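You operate a simulated robot arm through the tools that you are given. There is no shell and no other tool.

You run a simulated robot arm. Do the job below in one go: nothing can be reset, and whatever is moved stays where it is left.

## Task
Put things in order on the top of the game board. At the end: the orange wiping pad from the top of the game board is in the purple crate; the cream jar (marked "CORKS") from the top of the game board stands on top of the silver drink can; the yellow float from the top of the game board stands where the cream jar stood; the cream seed box (marked "PEAS") from the top of the game board stands where the orange wiping pad stood; the yellow nozzle from the top of the game board stands where the yellow float stood; whatever was shut is shut again. Leave all else as you found it, and nothing knocked over.

It is judged by the outcome, as a careful person would: the job done as asked, and still so three seconds after it is handed in. It fails if anything else is knocked over, pushed out of place, dropped, spilled or broken.

## Robot
A 6-joint arm with a two-finger parallel gripper, fixed in place. Base frame: the origin is at the foot of the arm, x ahead of it, y to its left, z up; the work surface is at about z = 0. Units: mm, degrees, N and s.
With the tool pointing down near the work surface it reaches from about 120 to 500 mm from the base axis. Its first joint turns from -72.0 to 72.0 degrees. Payload 0.65 kg.
Tool frame: the origin (TCP) lies between the finger pads and is the grasp point; the fingertips stand 25 mm ahead of it; z points along the fingers, y is the line along which they close. The gripper opens to 76 mm. The fingers are 18 mm wide and 10 mm thick; the gripper's body (36 by 78 mm) begins 45 mm behind the TCP.
Orientation is told as [roll, pitch, yaw] about the base's x, y, z axes, in that order, counted from this pose: with the fingers straight down and closing along the base's y, the tool's x points along the base's -x, its y along +y and its z along -z.

## Interface
- The arm moves only by the tool apply_moves. Its argument "motion" is a list of rows, each a list of 3 entries, a list of its own where there are three numbers: the shift along the tool's x, y, z in mm, then the turn, a rotation vector about the tool's x, y, z in degrees, then the gripper command, from -1 (shut) to 1 (fully open), values between in proportion. In form: [[[x, y, z], [rx, ry, rz], fingers], ...]. A call has 1 to 20 rows; each row is the pose to reach, as a shift and turn from the pose commanded when the call began, along the tool's axes at that moment. Each row takes 0.2 s and may step no farther than 50 mm and 8.6 degrees from the row before; otherwise, or with a gripper value out of range, the whole call is refused. Where a pose cannot be reached the arm comes as near as it can. A force on the tool above 40 N (or 10 N above the force at the start of the call, whichever is more), or a blocked arm, ends the call early, and 0.2 s more pass. Each finger travels about 108 mm/s and halts on what it meets, pressing with about 39 N; the grip force reading is that of the motor and also rises with nothing between the fingers. The clock runs only during rows and for 0.2 s after the last one: add rows that repeat a pose to give the fingers time. The reply holds the time, the measured pose of the TCP, the force on the tool along the base axes, the opening and the grip force, in the units named above and with some noise, with the torque about the TCP (base axes, N m) and any sound that the robot's microphone picked up.
- Cameras (640 x 400 px; columns grow to the right, rows downward): "scene" is fixed at [35.1, 260.2, 401.7]; the picture's right is [-0.92, -0.38, 0.00], its down [-0.22, 0.54, -0.81] and it looks along [0.31, -0.75, -0.58] (base axes); focal length 214 px, centre (320, 200). "wrist" rides on the gripper at [58, 11, -81] in the tool frame; the picture's right is [-0.18, 0.98, 0.00], its down [-0.75, -0.14, -0.64] and it looks along [-0.63, -0.12, 0.77] (tool axes); focal length 243 px, centre (320, 200). There is no depth. A picture from a camera that has moved, and an enlarged one, comes with that camera's place and axes in the base frame and with its lens.
- grab_frame(camera): a new picture of that camera. No time passes.
- zoom(camera, box): a new picture of the part [left, top, right, bottom] of that camera's present view, enlarged. No time passes.
- finish_job(): hands the job in; it is judged then, once.

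Places have to be worked out from the pictures, the camera data and where the tool is seen. Open the gripper and draw the arm clear of the work before you hand the job in, unless the task says otherwise.

The tools are called after "Emit:" as a command line: name --argument value ..., lists and objects as JSON in quotes. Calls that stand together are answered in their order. apply_moves: Moves the arm, as the interface text tells. Its arguments: {"type":"object","properties":{"motion":{"type":"array","items":{"type":"array"}}},"required":["motion"]} The other tools are called the same way: grab_frame (camera) takes a picture; zoom (camera, box) takes an enlarged picture of a part of a camera's view; finish_job () hands the job in.

At the start:

```text
time_s: 0.0
tool_pos: [229.3, -74.9, 404.4]
orientation: [0.1, 0.1, 0.0]
wrist_force: [-0.2, 0.4, -0.5]
wrist_torque: [-0.03, -0.02, 0.04]
width: 75.9
finger_force: 0.0
```

scene: 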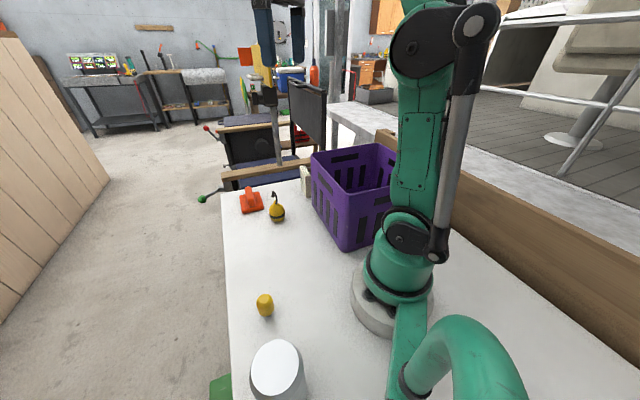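
wrist: 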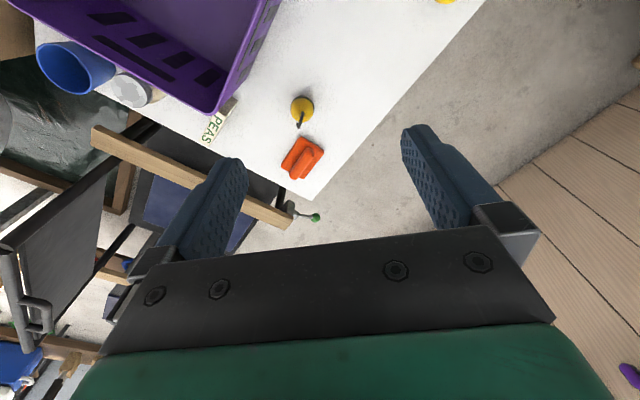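

I'll start by looking closely at the present views to identify the objects before moving anything.

Emit:
zoom --camera "scene" --box '[200, 130, 420, 270]'

Emit:
zoom --camera "scene" --box '[200, 260, 420, 400]'

Emit:
zoom --camera "wrist" --box '[20, 0, 240, 140]'

Emit:
zoom --camera "wrist" --box '[180, 60, 400, 200]'

```text
2.86 times, centred on (310, 200) of scene
camera zoom: at [35.1, 260.2, 401.7], right [-0.92, -0.38, 0.0], down [-0.22, 0.54, -0.81], along [0.31, -0.75, -0.58], focal length 613 px, centre (349, 200)
```

zoom: 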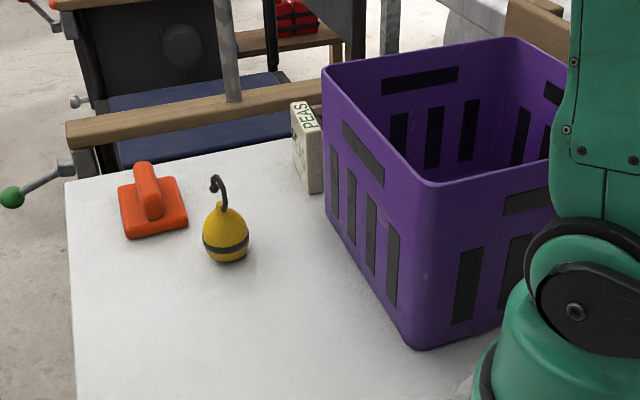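

```text
2.86 times, centred on (310, 330) of scene
camera zoom: at [35.1, 260.2, 401.7], right [-0.92, -0.38, 0.0], down [-0.22, 0.54, -0.81], along [0.31, -0.75, -0.58], focal length 613 px, centre (349, -171)
```

zoom: 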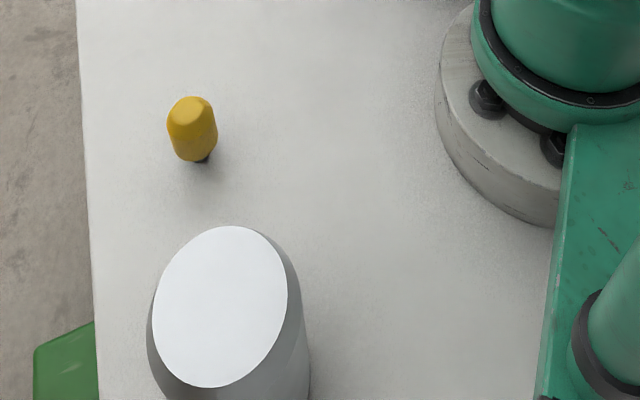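

```text
2.86 times, centred on (130, 70) of wrist
camera zoom: at [171.1, -63.0, 485.5], right [0.18, 0.98, 0.0], down [0.75, -0.14, 0.64], along [0.63, -0.12, -0.77], focal length 693 px, centre (863, 571)
```

zoom: 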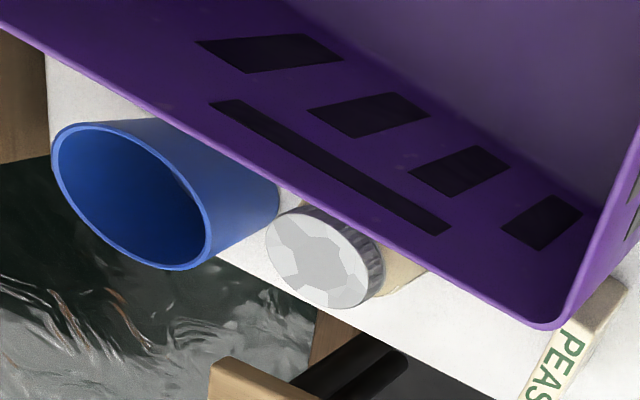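

```text
2.86 times, centred on (290, 130) of wrist
camera zoom: at [171.1, -63.0, 485.5], right [0.18, 0.98, 0.0], down [0.75, -0.14, 0.64], along [0.63, -0.12, -0.77], focal length 693 px, centre (406, 400)
```

zoom: 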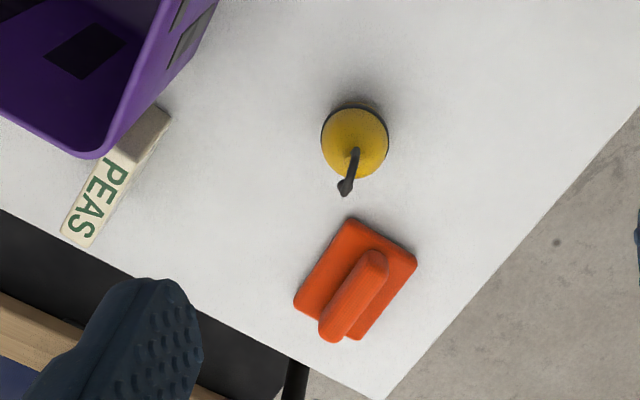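

The float (hooked top) stands near (325,-125), the pad near (433,-152), the nozzle near (199,116) and the can near (115,200). The jar is behind the crate near (230,-375). I'll stay high and turn the wrist camera toward the crate, jar and box for a better look.

Emit:
apply_moves --motion '[[[15.5, -13, 0], [0, 0, 7.5], 1], [[31, -26, 0], [0, 0, 15], 1], [[46.5, -39, 0], [0, 0, 22.5], 1], [[62, -52, 0], [0, 0, 30], 1], [[77.5, -65, 0], [0, 0, 37.5], 1], [[93, -78, 0], [0, 0, 45], 1], [[108.5, -91, 0], [0, 0, 52.5], 1], [[124, -105, 0], [0, 0, 60], 1], [[124, -105, 0], [0, 0, 60], 1]]'

Emit:
grab_frame --camera "wrist"

Emit:
grab_frame --camera "scene"

```text
time_s: 2.0
tool_pos: [104.0, -180.2, 405.1]
orientation: [0.0, 0.0, -60.1]
wrist_force: [-0.3, 0.1, 0.5]
wrist_torque: [0.01, 0.01, -0.01]
width: 76.2
finger_force: 0.1
```

```text
taken
camera wrist: at [85.7, -123.7, 485.9], right [0.94, 0.33, 0.0], down [0.25, -0.72, 0.64], along [0.21, -0.61, -0.77], focal length 243 px, centre (320, 200)
```

wrist: 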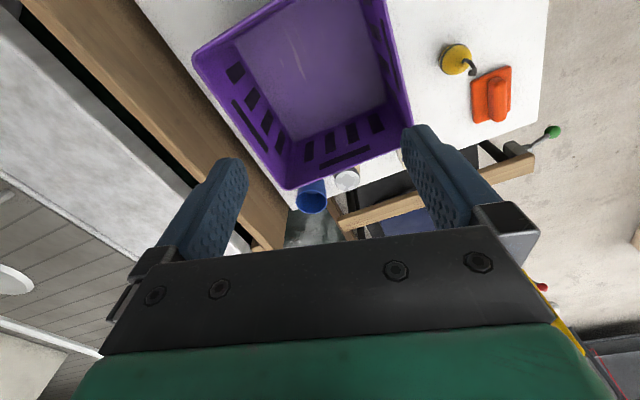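

```text
taken
```

scene: 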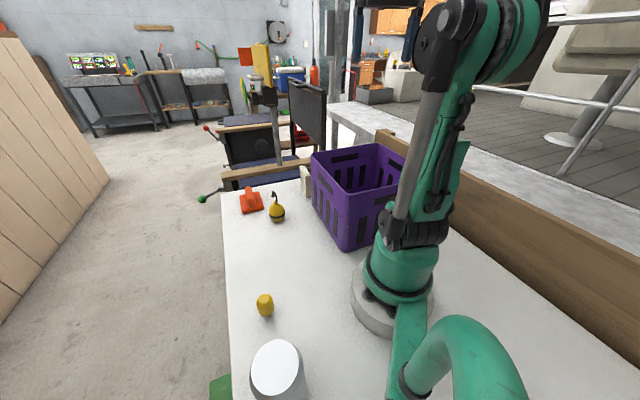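

The crate's corners and the pad, float, cup and jar lid are visible, but the gripper hides the far strip. I'll move outward above the crate, fingertips still far above its rim, to look down on the jar and seed box.

Emit:
apply_moves --motion '[[[-33, 1, 14], [0, 0, 0], 1], [[-66, 3, 28], [0, 0, 0], 1], [[-99, 4, 42], [0, 0, 0], 1], [[-132.5, 5.5, 55], [0, 0, 0], 1], [[-132.5, 5.5, 55], [0, 0, 0], 1]]'

Emit:
grab_frame --camera "wrist"

```text
time_s: 3.2
tool_pos: [176.3, -292.4, 349.5]
orientation: [-0.1, 0.0, -59.9]
wrist_force: [0.3, -0.1, -0.7]
wrist_torque: [0.01, 0.02, -0.02]
width: 76.2
finger_force: 0.1
```

```text
taken
camera wrist: at [156.8, -235.7, 430.4], right [0.94, 0.33, 0.0], down [0.25, -0.72, 0.64], along [0.21, -0.61, -0.77], focal length 243 px, centre (320, 200)
```

wrist: 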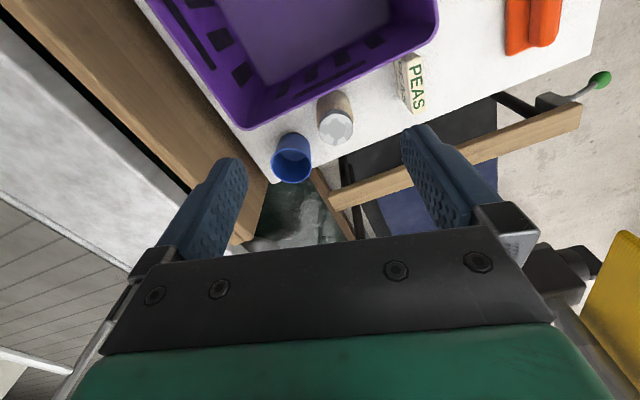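

Emit:
zoom --camera "wrist" --box '[240, 40, 460, 180]'

```text
2.86 times, centred on (350, 110) of wrist
camera zoom: at [156.8, -235.7, 430.4], right [0.94, 0.33, 0.0], down [0.25, -0.72, 0.64], along [0.21, -0.61, -0.77], focal length 693 px, centre (234, 457)
```

zoom: 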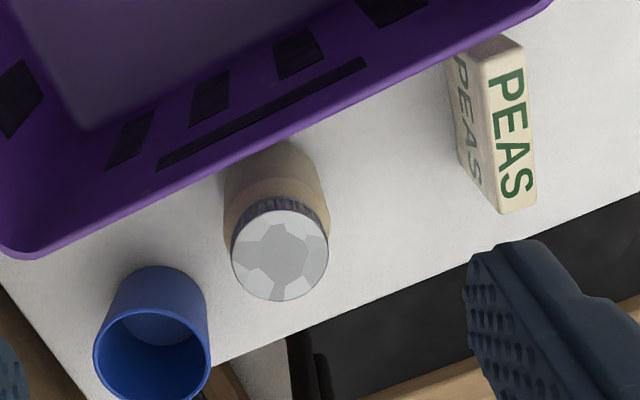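

The jar lid centre works out at about (225,-364) with height about 100 and diameter about 48, and the cup clears it by about 40 mm. I'll zoom on the seed box and the others for their geometry.

Emit:
zoom --camera "wrist" --box '[370, 30, 460, 130]'

Emit:
zoom --camera "scene" --box '[270, 140, 350, 210]'

Emit:
zoom --camera "scene" --box '[220, 170, 310, 230]'

Emit:
zoom --camera "scene" --box '[220, 280, 330, 400]'

```text
4.00 times, centred on (415, 80) of wrist
camera zoom: at [156.8, -235.7, 430.4], right [0.94, 0.33, 0.0], down [0.25, -0.72, 0.64], along [0.21, -0.61, -0.77], focal length 970 px, centre (-60, 680)
```

zoom: 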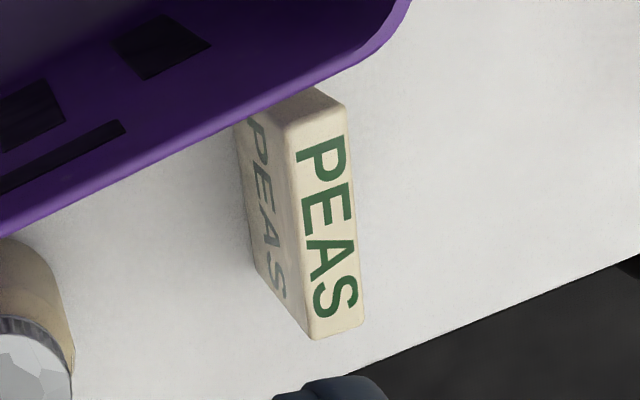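

```text
5.71 times, centred on (310, 175) of scene
camera zoom: at [35.1, 260.1, 401.7], right [-0.92, -0.38, 0.0], down [-0.22, 0.54, -0.81], along [0.31, -0.75, -0.58], focal length 1226 px, centre (377, 343)
```

zoom: 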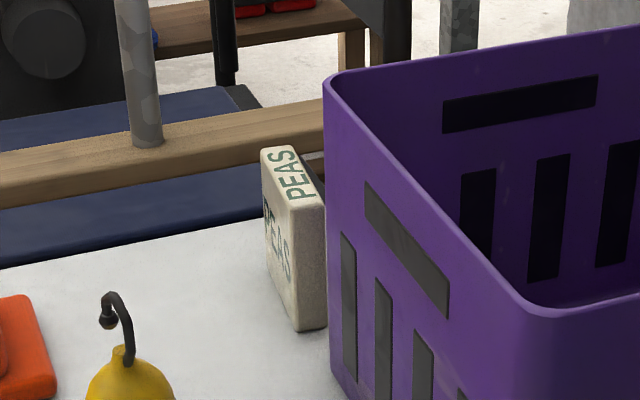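

```text
6.67 times, centred on (265, 200) of scene
camera zoom: at [35.1, 260.1, 401.7], right [-0.92, -0.38, 0.0], down [-0.22, 0.54, -0.81], along [0.31, -0.75, -0.58], focal length 1430 px, centre (687, 200)
```

zoom: 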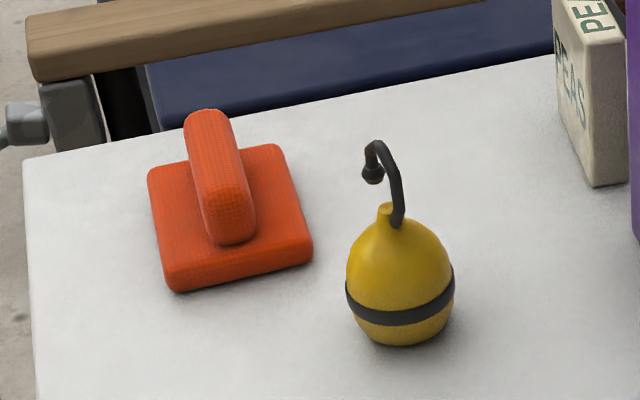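

```text
3.33 times, centred on (275, 340) of scene
camera zoom: at [35.1, 260.1, 401.7], right [-0.92, -0.38, 0.0], down [-0.22, 0.54, -0.81], along [0.31, -0.75, -0.58], focal length 715 px, centre (470, -267)
```

zoom: 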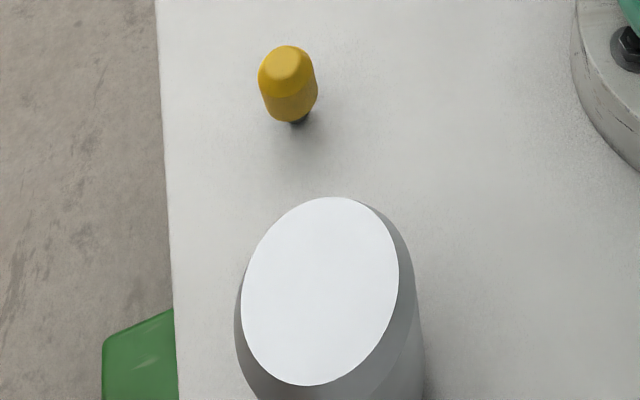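

Two yellow objects need telling apart, since one is the float and the other the nozzle. I'll move to a closer viewpoint above the pad and the hooked yellow object, still well clear of the crate rim (about z 165).

Emit:
apply_moves --motion '[[[13.8, 21.5, 11], [0, 0, -7.5], 1], [[27.6, 43, 22], [0, 0, -15], 1], [[41.4, 64.6, 33], [0, 0, -22.5], 1], [[55.2, 86.2, 45], [0, 0, -30], 1], [[69, 107.7, 56], [0, 0, -37.5], 1], [[82.9, 129.3, 67], [0, 0, -45], 1], [[96.7, 150.8, 79], [0, 0, -52.5], 1], [[110.6, 172.4, 90], [0, 0, -60], 1], [[110.6, 172.4, 90], [0, 0, -60], 1]]'

Emit:
grab_frame --camera "wrist"

Emit:
zoom --camera "wrist" --box '[240, 60, 400, 220]'

```text
time_s: 5.2
tool_pos: [270.1, -109.5, 259.6]
orientation: [0.1, 0.1, 0.1]
wrist_force: [-0.5, -0.2, 0.1]
wrist_torque: [-0.01, 0.01, 0.01]
width: 76.2
finger_force: 0.0
```

```text
taken
camera wrist: at [212.8, -98.3, 340.1], right [0.18, 0.98, 0.0], down [0.75, -0.14, 0.64], along [0.63, -0.12, -0.77], focal length 243 px, centre (320, 200)
```

wrist: 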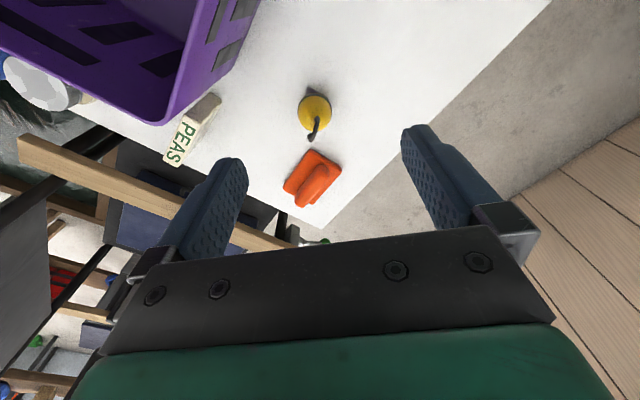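

```text
2.50 times, centred on (320, 140) of wrist
camera zoom: at [212.8, -98.3, 340.1], right [0.18, 0.98, 0.0], down [0.75, -0.14, 0.64], along [0.63, -0.12, -0.77], focal length 606 px, centre (320, 350)
```

zoom: 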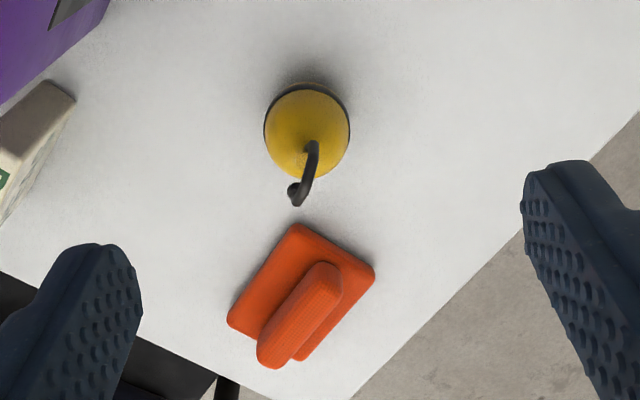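

The pad centre is about (433,-154) with its handle lying at roughly -43°. I'll move above it with yaw -43 so the fingers close across the handle, stopping at about z 130 to check alignment.

Emit:
apply_moves --motion '[[[-20, -5.4, 12], [0, 0, 5.4], 1], [[-40, -10.9, 25], [0, 0, 10.8], 1], [[-60, -16.3, 38], [0, 0, 16.1], 1], [[-80, -21.7, 52], [0, 0, 21.5], 1], [[-100, -27.2, 70], [0, 0, 26.9], 1], [[-120, -32.6, 90], [0, 0, 32.3], 1], [[-140, -38, 110], [0, 0, 37.6], 1], [[-160, -43.5, 129.6], [0, 0, 43], 1], [[-160, -43.5, 129.6], [0, 0, 43], 1]]'

Emit:
grab_frame --camera "wrist"

Emit:
grab_frame --camera "scene"

```text
time_s: 7.2
tool_pos: [430.0, -153.4, 129.0]
orientation: [0.1, 0.0, -43.1]
wrist_force: [-0.2, 0.1, -0.5]
wrist_torque: [-0.01, 0.02, 0.0]
width: 76.1
finger_force: 0.1
```

```text
taken
camera wrist: at [395.2, -104.8, 210.2], right [0.81, 0.59, 0.0], down [0.45, -0.62, 0.64], along [0.38, -0.52, -0.77], focal length 243 px, centre (320, 200)
```

wrist: 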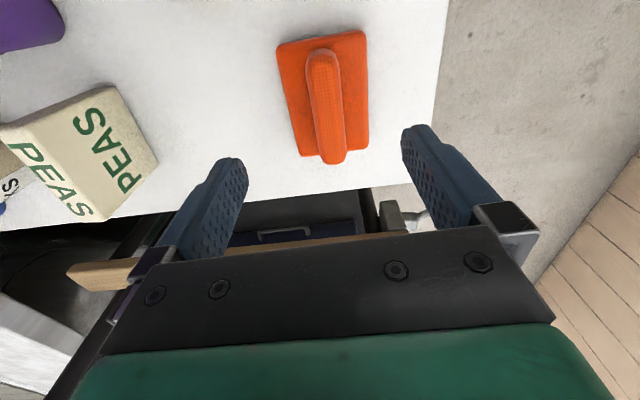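

```text
taken
```

scene: 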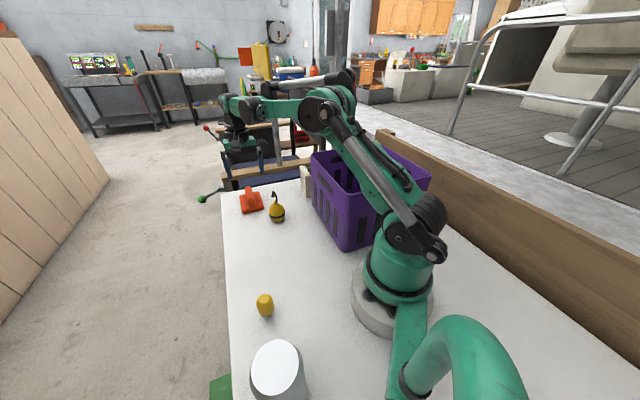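

The handle appears nearly aligned with the gripper. I'll zoom in to measure it precisely before descending.

Emit:
zoom --camera "wrist" --box '[250, 10, 410, 190]'

Emit:
zoom --camera "wrist" --box '[0, 60, 200, 240]'

```text
2.22 times, centred on (330, 100) of wrist
camera zoom: at [395.2, -104.8, 210.2], right [0.81, 0.59, 0.0], down [0.45, -0.62, 0.64], along [0.38, -0.52, -0.77], focal length 539 px, centre (298, 422)
```

zoom: 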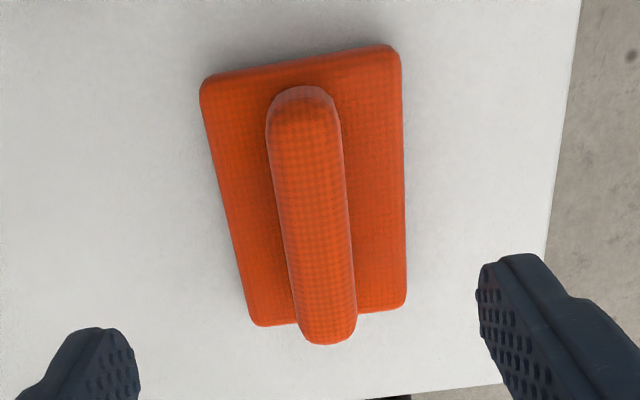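

```text
2.22 times, centred on (100, 150) of wrist
camera zoom: at [395.2, -104.8, 210.2], right [0.81, 0.59, 0.0], down [0.45, -0.62, 0.64], along [0.38, -0.52, -0.77], focal length 539 px, centre (809, 311)
```

zoom: 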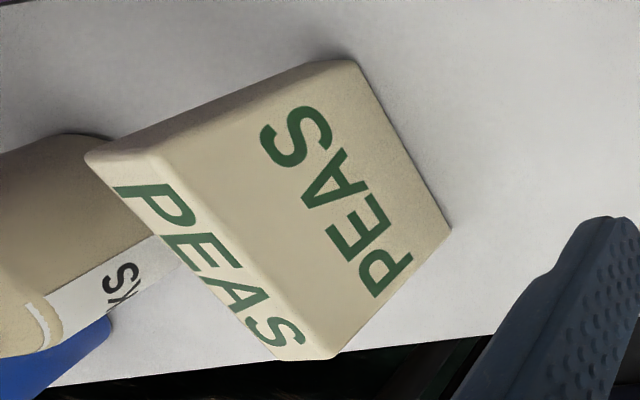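

The pad centre is about (438,-155), which I record as the box's target, and the handle is about 22 mm wide. I'll shift (-5, +5), turn 2.5° more, descend to z≈44 with fingertips just above the plate, and close on the handle.

Emit:
apply_moves --motion '[[[-3, 3, 15], [0, 0, 2.5], 1], [[-5, 5, 35], [0, 0, 2.5], 1], [[-5, 5, 55], [0, 0, 2.5], 1], [[-5, 5, 70], [0, 0, 2.5], 1], [[-5, 5, 80], [0, 0, 2.5], 1], [[-5, 5, 85], [0, 0, 2.5], 1], [[-5, 5, 85], [0, 0, 2.5], 1]]'

Emit:
grab_frame --camera "wrist"

Emit:
zoom --camera "scene" --box '[200, 120, 340, 230]'

```text
time_s: 8.8
tool_pos: [437.0, -152.8, 44.2]
orientation: [0.0, 0.0, -45.4]
wrist_force: [-0.4, 0.6, -0.7]
wrist_torque: [0.01, -0.04, 0.03]
width: 76.2
finger_force: 0.0
```

```text
taken
camera wrist: at [404.6, -102.8, 125.7], right [0.83, 0.56, 0.0], down [0.43, -0.64, 0.64], along [0.36, -0.53, -0.77], focal length 243 px, centre (320, 200)
```

wrist: 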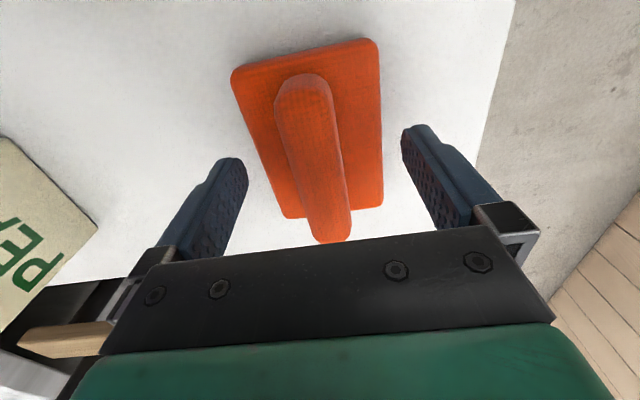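

```text
3.64 times, centred on (270, 175) of scene
camera zoom: at [35.1, 260.2, 401.7], right [-0.92, -0.38, 0.0], down [-0.22, 0.54, -0.81], along [0.31, -0.75, -0.58], focal length 780 px, centre (502, 291)
```

zoom: 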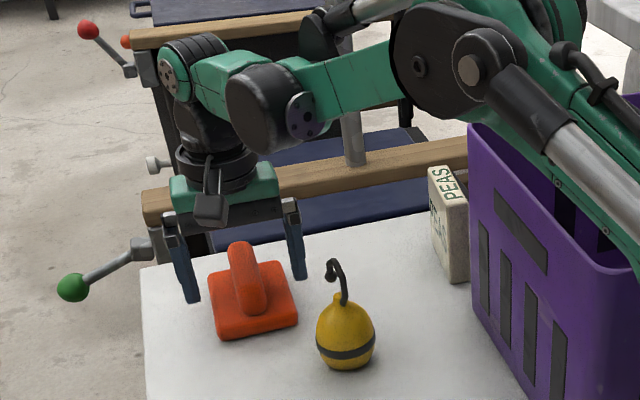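

Fingers straddle the handle with clearance on both sides and no contact force. I'll close on it, then check.

Emit:
apply_moves --motion '[[[0, 0, 0], [0, 0, 0], -1], [[0, 0, 0], [0, 0, 0], -1], [[0, 0, 0], [0, 0, 0], -1], [[0, 0, 0], [0, 0, 0], -1]]'

Emit:
grab_frame --camera "wrist"

```text
time_s: 9.8
tool_pos: [435.9, -152.3, 44.4]
orientation: [0.1, 0.0, -45.5]
wrist_force: [0.2, -0.6, -0.3]
wrist_torque: [-0.03, -0.02, -0.01]
width: 21.1
finger_force: 38.6
```

```text
taken
camera wrist: at [404.6, -102.8, 125.8], right [0.83, 0.56, 0.0], down [0.43, -0.64, 0.64], along [0.36, -0.53, -0.77], focal length 243 px, centre (320, 200)
```

wrist: 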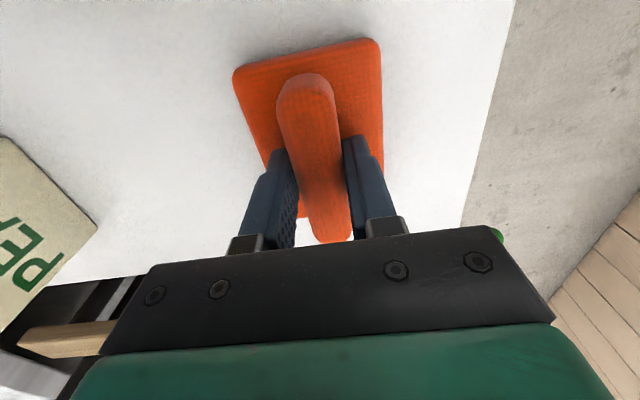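

The grip is firm at 21 mm on the handle. I'll lift straight up, then carry the pad in over the crate (centre about (114,-230), rim about z 165) at TCP z≈260.

Emit:
apply_moves --motion '[[[0, 0, -15], [0, 0, 0], -1], [[0, 0, -40], [0, 0, 0], -1], [[0, 0, -65], [0, 0, 0], -1], [[0, 0, -85], [0, 0, 0], -1], [[15.5, -25.9, -107], [0, 0, 0], -1], [[31.1, -51.7, -129], [0, 0, 0], -1], [[46.6, -77.6, -151], [0, 0, 0], -1], [[62.2, -103.4, -173], [0, 0, 0], -1], [[77.7, -129.3, -195], [0, 0, 0], -1], [[93.3, -155.1, -215], [0, 0, 0], -1], [[108.8, -181, -215], [0, 0, 0], -1], [[124.4, -206.8, -215], [0, 0, 0], -1], [[139.9, -232.7, -215], [0, 0, 0], -1], [[155.5, -258.5, -215], [0, 0, 0], -1], [[171, -284.4, -215], [0, 0, 0], -1], [[171, -284.4, -215], [0, 0, 0], -1]]'

Emit:
grab_frame --camera "wrist"

Emit:
grab_frame --camera "scene"

```text
time_s: 13.2
tool_pos: [114.1, -230.6, 259.7]
orientation: [-0.1, 0.0, -45.5]
wrist_force: [0.4, 0.1, -0.7]
wrist_torque: [0.02, 0.01, 0.0]
width: 21.1
finger_force: 38.4
```

```text
taken
camera wrist: at [81.8, -180.0, 340.6], right [0.83, 0.56, 0.0], down [0.43, -0.64, 0.64], along [0.36, -0.53, -0.77], focal length 243 px, centre (320, 200)
```

wrist: 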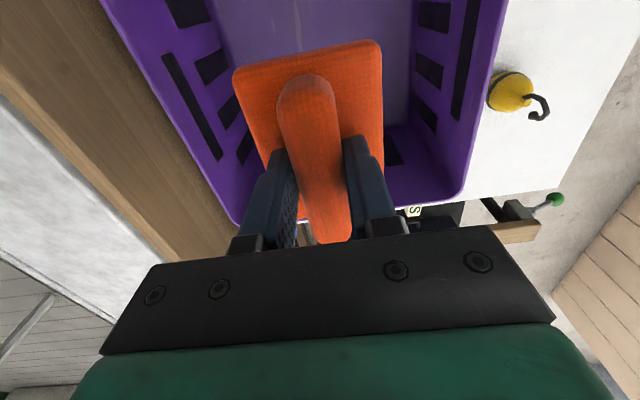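

```text
taken
```

scene: 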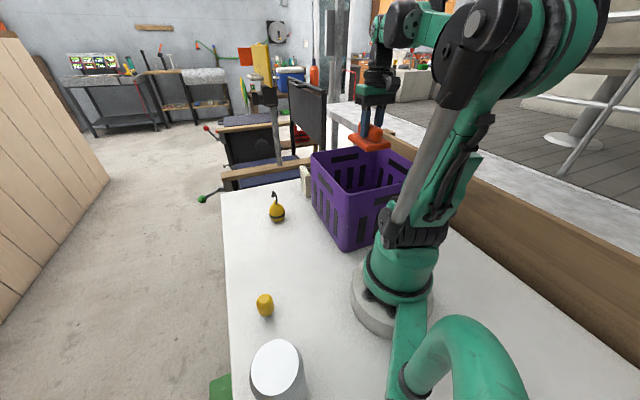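

The pad hangs over the middle of the crate with good margins on all sides. I'll lower it in stages, watching for any contact.

Emit:
apply_moves --motion '[[[0, 0, 30], [0, 0, 0], -1], [[0, 0, 60], [0, 0, 0], -1], [[0, 0, 90], [0, 0, 0], -1], [[0, 0, 120], [0, 0, 0], -1], [[0, 0, 150], [0, 0, 0], -1], [[0, 0, 150], [0, 0, 0], -1]]'

Emit:
grab_frame --camera "wrist"

Emit:
grab_frame --camera "scene"

```text
time_s: 14.6
tool_pos: [113.9, -231.4, 110.4]
orientation: [0.0, 0.0, -45.5]
wrist_force: [0.7, 0.2, -0.7]
wrist_torque: [0.02, 0.01, 0.03]
width: 21.0
finger_force: 38.0
```

```text
taken
camera wrist: at [82.0, -180.8, 191.2], right [0.83, 0.56, 0.0], down [0.43, -0.64, 0.64], along [0.36, -0.53, -0.77], focal length 243 px, centre (320, 200)
```

wrist: 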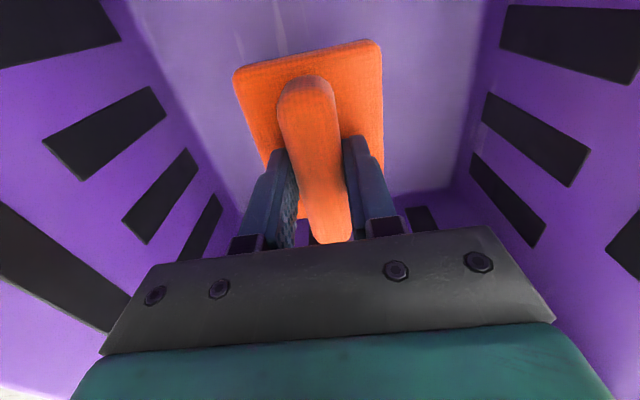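

```text
taken
```

scene: 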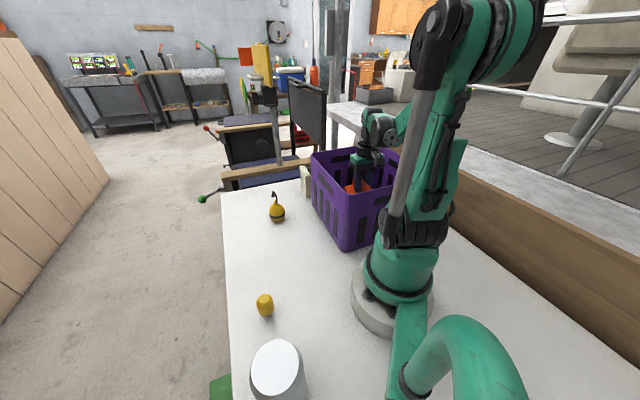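

No contact yet, and the wrist is still above the crate. I'll check a zoom for clearance between the forearm and rim, then keep lowering.

Emit:
zoom --camera "scene" --box '[290, 90, 450, 260]'

Emit:
apply_moves --motion '[[[0, 0, 15], [0, 0, 0], -1], [[0, 0, 30], [0, 0, 0], -1], [[0, 0, 42], [0, 0, 0], -1], [[0, 0, 50], [0, 0, 0], -1], [[0, 0, 55], [0, 0, 0], -1], [[0, 0, 55], [0, 0, 0], -1]]'

Emit:
grab_frame --camera "wrist"

Emit:
zoom --camera "scene" --box '[290, 90, 450, 260]'

```text
2.35 times, centred on (370, 175) of scene
camera zoom: at [35.1, 260.2, 401.7], right [-0.92, -0.38, 0.0], down [-0.22, 0.54, -0.81], along [0.31, -0.75, -0.58], focal length 505 px, centre (202, 259)
```

zoom: 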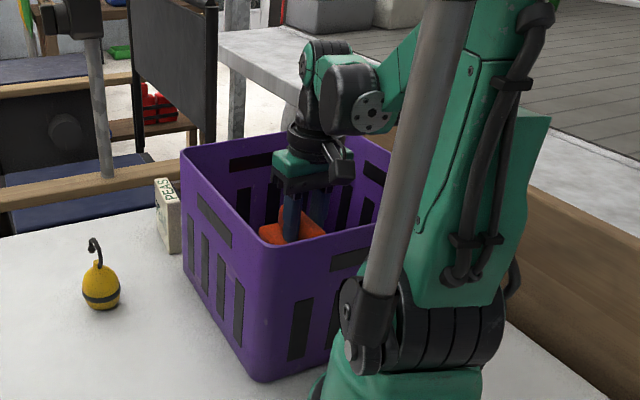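

```text
time_s: 16.0
tool_pos: [114.8, -229.5, 55.5]
orientation: [-0.1, 0.0, -45.4]
wrist_force: [0.5, -0.4, -0.1]
wrist_torque: [-0.02, 0.01, 0.02]
width: 21.1
finger_force: 37.6
```

```text
taken
camera wrist: at [82.1, -180.2, 136.2], right [0.83, 0.56, 0.0], down [0.43, -0.64, 0.64], along [0.36, -0.53, -0.77], focal length 243 px, centre (320, 200)
```

wrist: 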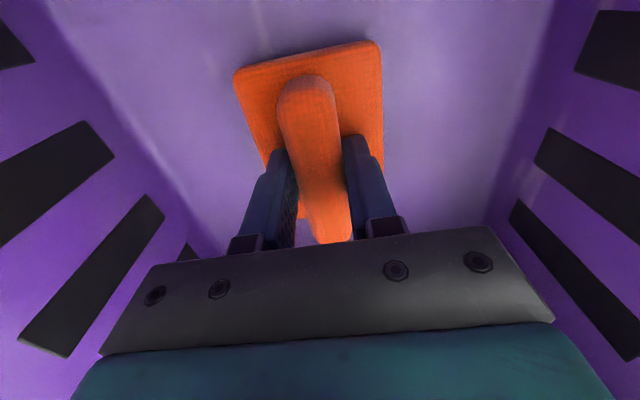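

```text
2.35 times, centred on (370, 175) of scene
camera zoom: at [35.1, 260.2, 401.7], right [-0.92, -0.38, 0.0], down [-0.22, 0.54, -0.81], along [0.31, -0.75, -0.58], focal length 505 px, centre (202, 259)
```

zoom: 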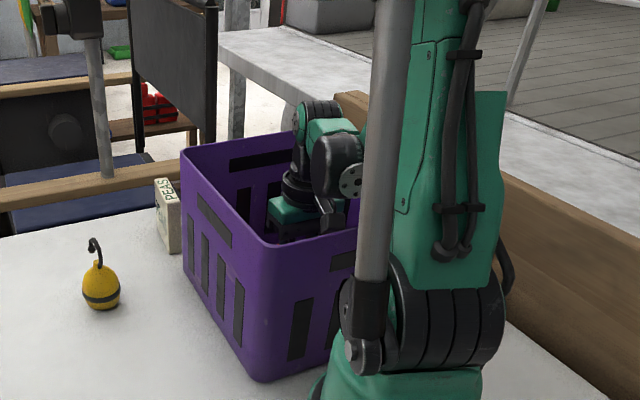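

Still no contact, with the pad a few millimetres above the crate floor. I'll lower in small steps to feel the floor.

Emit:
apply_moves --motion '[[[0, 0, 2], [0, 0, 0], -1], [[0, 0, 4], [0, 0, 0], -1], [[0, 0, 5], [0, 0, 0], -1], [[0, 0, 5], [0, 0, 0], -1]]'

```text
time_s: 17.0
tool_pos: [114.2, -231.7, 49.5]
orientation: [0.0, 0.0, -45.5]
wrist_force: [0.6, -0.5, -0.7]
wrist_torque: [0.04, 0.03, 0.0]
width: 21.2
finger_force: 38.1
```

Emit:
apply_moves --motion '[[[0, 0, 1], [0, 0, 0], -1], [[0, 0, 2], [0, 0, 0], -1], [[0, 0, 2], [0, 0, 0], -1]]'

```text
time_s: 17.6
tool_pos: [114.0, -229.8, 48.1]
orientation: [0.0, 0.1, -45.5]
wrist_force: [0.1, 2.5, 24.0]
wrist_torque: [-0.09, -0.12, 0.01]
width: 21.2
finger_force: 38.2
stopped in row 3: the force on the tool passed its limit at 43 N (the readings are from after the stop); the commanded pose is now the measured one
```

Contact with the crate floor at TCP z≈48. I'll ease the pressure slightly, open the fingers, and rise straight out of the crate.

Emit:
apply_moves --motion '[[[0, 0, -0.7], [0, 0, 0], -1], [[0, 0, -0.7], [0, 0, 0], 0.3], [[0, 0, -0.7], [0, 0, 0], 0.6], [[0, 0, -0.7], [0, 0, 0], 0.6], [[0, 0, -15], [0, 0, 0], 0.6], [[0, 0, -40], [0, 0, 0], 0.6], [[0, 0, -75], [0, 0, 0], 0.6], [[0, 0, -110], [0, 0, 0], 0.6], [[0, 0, -150], [0, 0, 0], 0.6], [[0, 0, -190], [0, 0, 0], 0.6], [[0, 0, -225], [0, 0, 0], 0.6], [[0, 0, -225], [0, 0, 0], 1]]'

Emit:
grab_frame --camera "wrist"

Emit:
grab_frame --camera "scene"

```text
time_s: 20.2
tool_pos: [115.1, -229.4, 270.9]
orientation: [0.0, -0.1, -45.5]
wrist_force: [-0.1, -0.3, -1.1]
wrist_torque: [0.0, 0.02, 0.01]
width: 76.2
finger_force: 0.0
```

```text
taken
camera wrist: at [81.9, -179.7, 353.8], right [0.83, 0.56, 0.0], down [0.43, -0.64, 0.64], along [0.36, -0.53, -0.77], focal length 243 px, centre (320, 200)
```

wrist: 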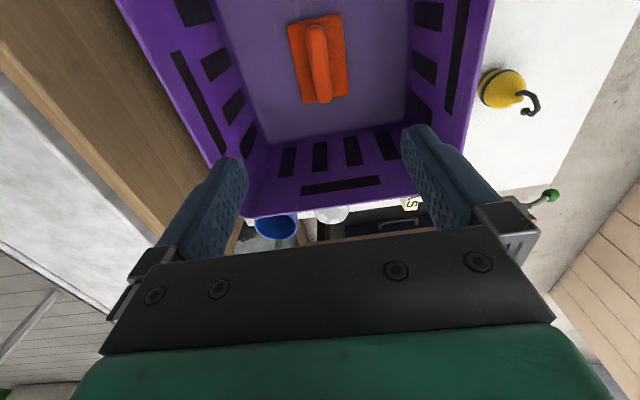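

```text
taken
```

scene: 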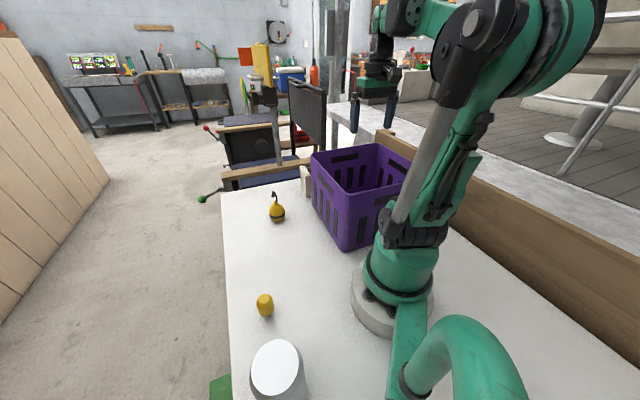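

The orange pad rests flat in the crate. Next is the jar: to keep the wrist camera housing clear of the crate rim I'll use yaw -110, moving above (225,-364) at z 200.

Emit:
apply_moves --motion '[[[-21.6, -2, 4], [0, 0, 8], 1], [[-43.2, -4, 9], [0, 0, 16], 1], [[-64.9, -6, 18], [0, 0, 24], 1], [[-86.5, -8, 27], [0, 0, 32], 1], [[-108.1, -10, 38], [0, 0, 40], 1], [[-129.8, -12, 49], [0, 0, 48], 1], [[-151.4, -14, 60], [0, 0, 56], 1], [[-173, -15.9, 71], [0, 0, 64.5], 1], [[-173, -15.9, 71], [0, 0, 64.5], 1]]'

Emit:
grab_frame --camera "wrist"

Emit:
grab_frame --camera "scene"

```text
time_s: 22.2
tool_pos: [223.6, -364.0, 203.2]
orientation: [0.0, 0.1, -110.1]
wrist_force: [0.6, -0.8, 0.1]
wrist_torque: [0.03, 0.01, 0.0]
width: 76.0
finger_force: 0.0
```

```text
taken
camera wrist: at [255.0, -312.5, 283.4], right [0.86, -0.51, 0.0], down [-0.39, -0.66, 0.64], along [-0.33, -0.55, -0.77], focal length 243 px, centre (320, 200)
```

wrist: 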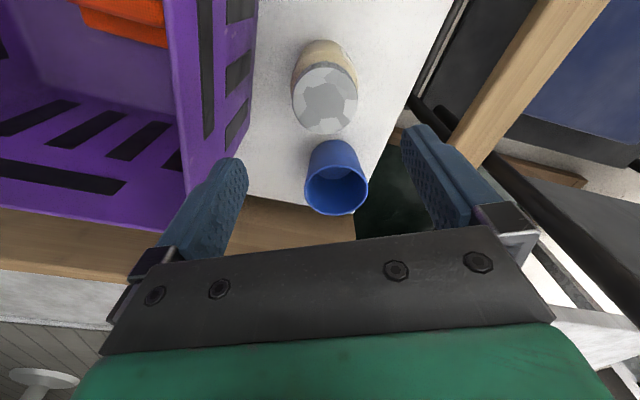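

```text
taken
```

scene: 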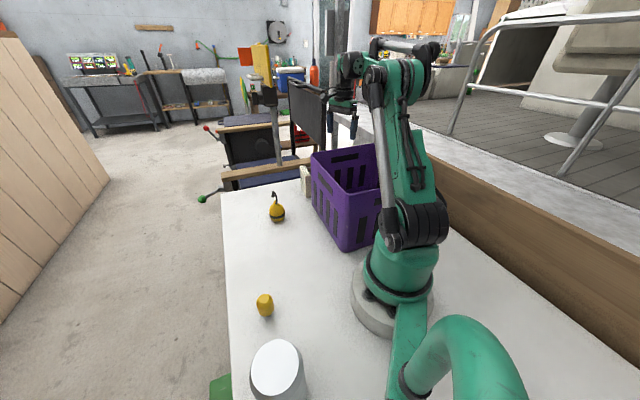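

Emit:
zoom --camera "wrist" --box '[250, 20, 410, 220]'

```text
2.00 times, centred on (330, 120) of wrist
camera zoom: at [255.0, -312.5, 283.4], right [0.86, -0.51, 0.0], down [-0.39, -0.66, 0.64], along [-0.33, -0.55, -0.77], focal length 485 px, centre (300, 360)
```

zoom: 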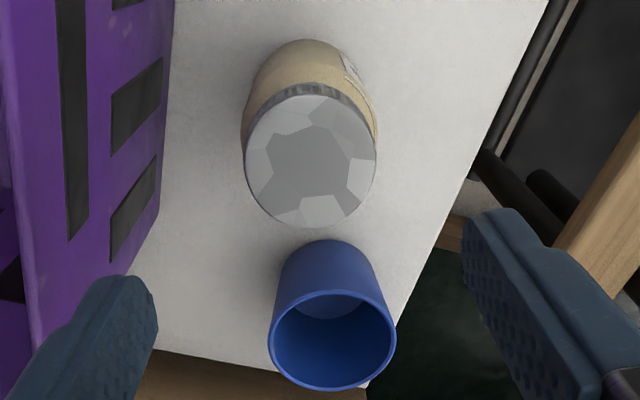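

The jar is centred about 4 mm to +y of the tool axis, diameter about 50, height about 98. I'll shift 4 mm and descend to TCP z≈65.

Emit:
apply_moves --motion '[[[0, 4, 10], [0, 0, 0], 1], [[0, 4, 35], [0, 0, 0], 1], [[0, 4, 60], [0, 0, 0], 1], [[0, 4, 85], [0, 0, 0], 1], [[0, 4, 105], [0, 0, 0], 1], [[0, 4, 125], [0, 0, 0], 1], [[0, 4, 137], [0, 0, 0], 1], [[0, 4, 137], [0, 0, 0], 1]]'

Emit:
grab_frame --camera "wrist"

Emit:
zoom --camera "scene" --box '[270, 90, 430, 210]'

```text
time_s: 24.0
tool_pos: [229.5, -367.2, 64.6]
orientation: [0.0, 0.0, -110.0]
wrist_force: [-0.8, 0.0, 0.2]
wrist_torque: [0.02, 0.03, 0.0]
width: 76.0
finger_force: 0.1
```

```text
taken
camera wrist: at [259.2, -315.5, 146.0], right [0.86, -0.51, 0.0], down [-0.39, -0.66, 0.64], along [-0.33, -0.55, -0.77], focal length 243 px, centre (320, 200)
```

wrist: 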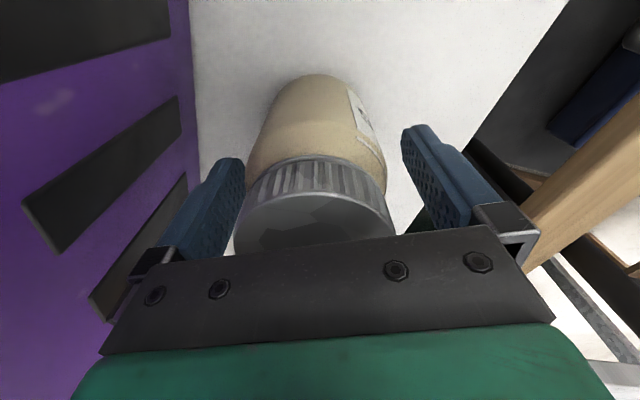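

```text
3.33 times, centred on (350, 150) of scene
camera zoom: at [35.1, 260.2, 401.7], right [-0.92, -0.38, 0.0], down [-0.22, 0.54, -0.81], along [0.31, -0.75, -0.58], focal length 715 px, centre (220, 367)
```

zoom: 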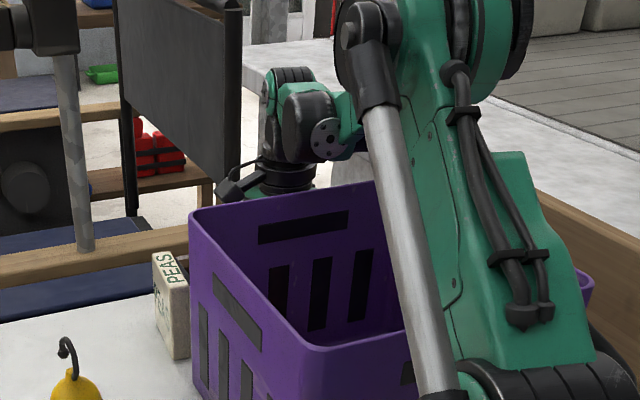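

The fingers straddle the jar evenly with no contact. I'll close on it.

Emit:
apply_moves --motion '[[[0, 0, 0], [0, 0, 0], 0], [[0, 0, 0], [0, 0, 0], -1], [[0, 0, 0], [0, 0, 0], -1], [[0, 0, 0], [0, 0, 0], -1]]'

Emit:
grab_frame --camera "wrist"

```text
time_s: 25.0
tool_pos: [229.1, -366.9, 64.8]
orientation: [0.1, 0.1, -109.9]
wrist_force: [-0.4, 0.5, 0.3]
wrist_torque: [-0.04, -0.03, 0.0]
width: 57.2
finger_force: 38.8
```

```text
taken
camera wrist: at [259.2, -315.5, 146.2], right [0.86, -0.51, 0.0], down [-0.39, -0.66, 0.64], along [-0.33, -0.55, -0.77], focal length 243 px, centre (320, 200)
```

wrist: 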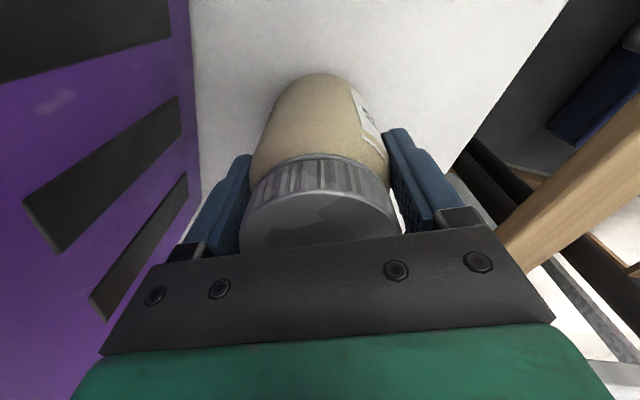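

The jar is held at 57 mm width; its spot is recorded as about (228.5,-366). I'll lift it straight up, then swing it high over the crate corner toward the front, keeping its base above z≈215.

Emit:
apply_moves --motion '[[[0, 0, -12], [0, 0, 0], -1], [[0, 0, -35], [0, 0, 0], -1], [[0, 0, -62], [0, 0, 0], -1], [[0, 0, -90], [0, 0, 0], -1], [[0, 0, -118], [0, 0, 0], -1], [[0, 0, -145], [0, 0, 0], -1], [[23.8, -6.4, -170], [0, 0, -8], -1], [[47.7, -12.9, -195], [0, 0, -16], -1], [[71.5, -19.3, -220], [0, 0, -24], -1], [[95.4, -25.8, -220], [0, 0, -32], -1], [[119.2, -32.2, -220], [0, 0, -40], -1], [[143, -38.6, -220], [0, 0, -48], -1], [[166.9, -45.1, -220], [0, 0, -56], -1], [[190.7, -51.5, -220], [0, 0, -64], -1], [[214.6, -58, -220], [0, 0, -72], -1], [[238.4, -64.4, -220], [0, 0, -80], -1], [[238.4, -64.4, -220], [0, 0, -80], -1]]'

Emit:
grab_frame --camera "wrist"

Emit:
grab_frame --camera "scene"

```text
time_s: 28.6
tool_pos: [248.7, -120.2, 285.6]
orientation: [-0.1, 0.0, -29.8]
wrist_force: [0.7, -0.1, -2.8]
wrist_torque: [0.02, 0.02, -0.01]
width: 57.3
finger_force: 38.7
```

```text
taken
camera wrist: at [204.4, -80.1, 366.1], right [0.65, 0.76, 0.0], down [0.58, -0.5, 0.64], along [0.49, -0.42, -0.77], focal length 243 px, centre (320, 200)
```

wrist: 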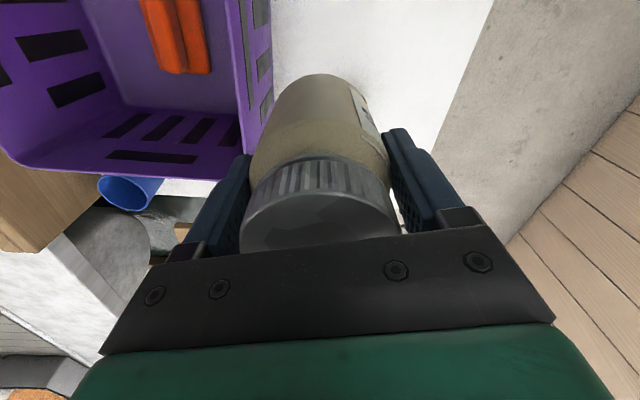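

```text
taken
```

scene: 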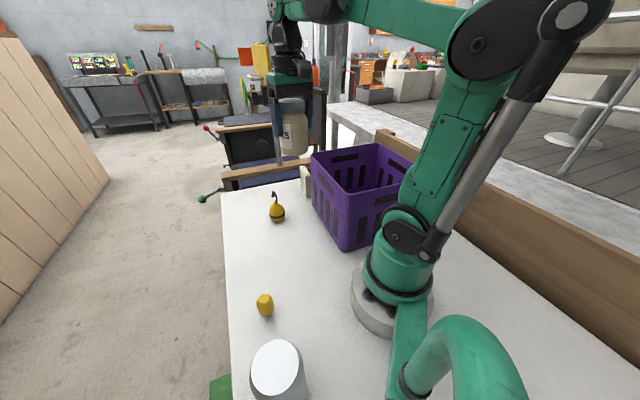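

The jar weighs about 0.3 kg and is held steady. I'll swing round to the left side at the same height, turning to yaw 60, so the wrist camera can measure the can and the nozzle.

Emit:
apply_moves --motion '[[[16.1, 17.2, 0], [0, 0, -8.2], -1], [[32.3, 34.5, 0], [0, 0, -16.4], -1], [[48.4, 51.7, 0], [0, 0, -24.5], -1], [[64.6, 68.9, 0], [0, 0, -32.7], -1], [[80.7, 86.2, 0], [0, 0, -40.9], -1], [[96.9, 103.4, 0], [0, 0, -49.1], -1], [[113, 120.7, 0], [0, 0, -57.3], -1], [[129.2, 137.9, 0], [0, 0, -65.5], -1], [[145.3, 155.1, 0], [0, 0, -73.6], -1], [[161.5, 172.4, 0], [0, 0, -81.8], -1], [[177.6, 189.6, 0], [0, 0, -90], -1], [[177.6, 189.6, 0], [0, 0, -90], -1]]'

Emit:
grab_frame --camera "wrist"

Emit:
grab_frame --camera "scene"

```text
time_s: 31.2
tool_pos: [190.9, 132.3, 284.0]
orientation: [0.1, 0.0, 60.1]
wrist_force: [0.9, 0.6, -1.9]
wrist_torque: [0.0, 0.03, 0.04]
width: 57.0
finger_force: 39.5
```

```text
taken
camera wrist: at [152.5, 88.1, 365.6], right [-0.76, 0.65, 0.0], down [0.5, 0.58, 0.64], along [0.42, 0.49, -0.77], focal length 243 px, centre (320, 200)
```

wrist: 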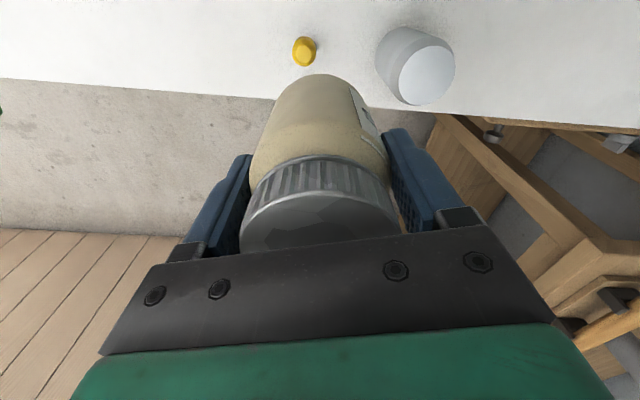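

```text
taken
```

scene: 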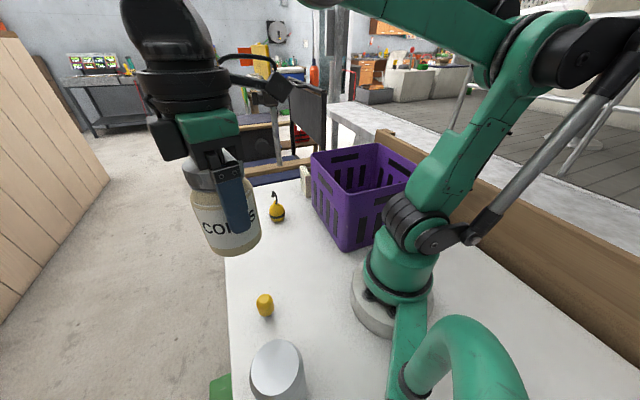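

Emit:
zoom --camera "wrist" --box '[360, 10, 480, 120]'

Emit:
zoom --camera "wrist" --box '[270, 20, 340, 80]'

Emit:
zoom --camera "scene" --box '[180, 160, 290, 330]'

```text
3.64 times, centred on (420, 65) of wrist
camera zoom: at [152.5, 88.1, 365.6], right [-0.76, 0.65, 0.0], down [0.5, 0.58, 0.64], along [0.42, 0.49, -0.77], focal length 882 px, centre (-44, 691)
```

zoom: 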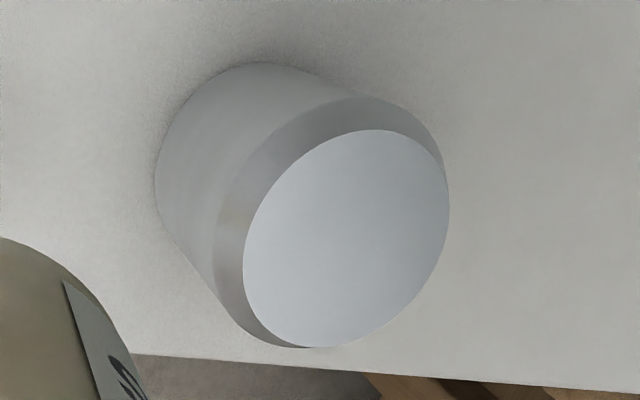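

```text
6.67 times, centred on (305, 50) of wrist
camera zoom: at [152.5, 88.1, 365.6], right [-0.76, 0.65, 0.0], down [0.5, 0.58, 0.64], along [0.42, 0.49, -0.77], focal length 1618 px, centre (420, 1200)
```

zoom: 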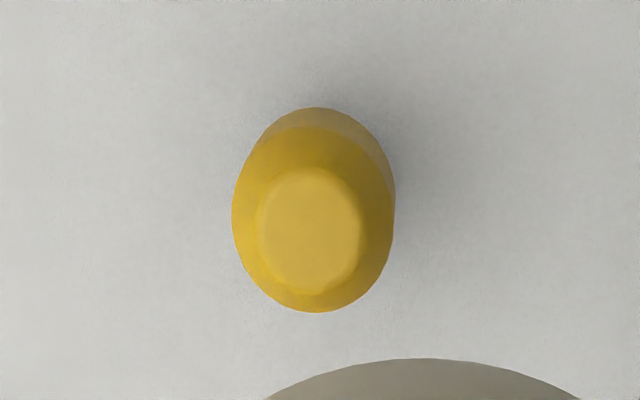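

```text
2.35 times, centred on (235, 245) of scene
camera zoom: at [35.1, 260.2, 401.7], right [-0.92, -0.38, 0.0], down [-0.22, 0.54, -0.81], along [0.31, -0.75, -0.58], focal length 505 px, centre (520, 94)
```

zoom: 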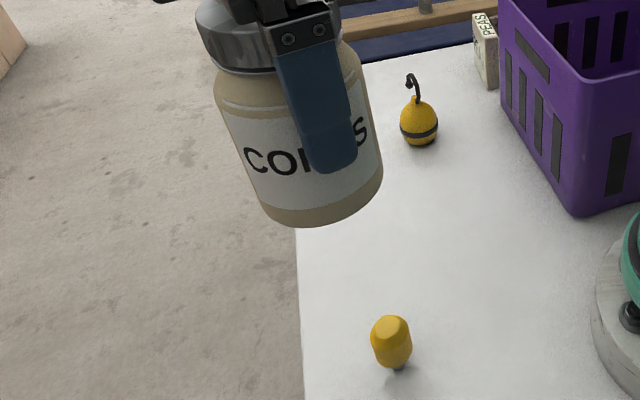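

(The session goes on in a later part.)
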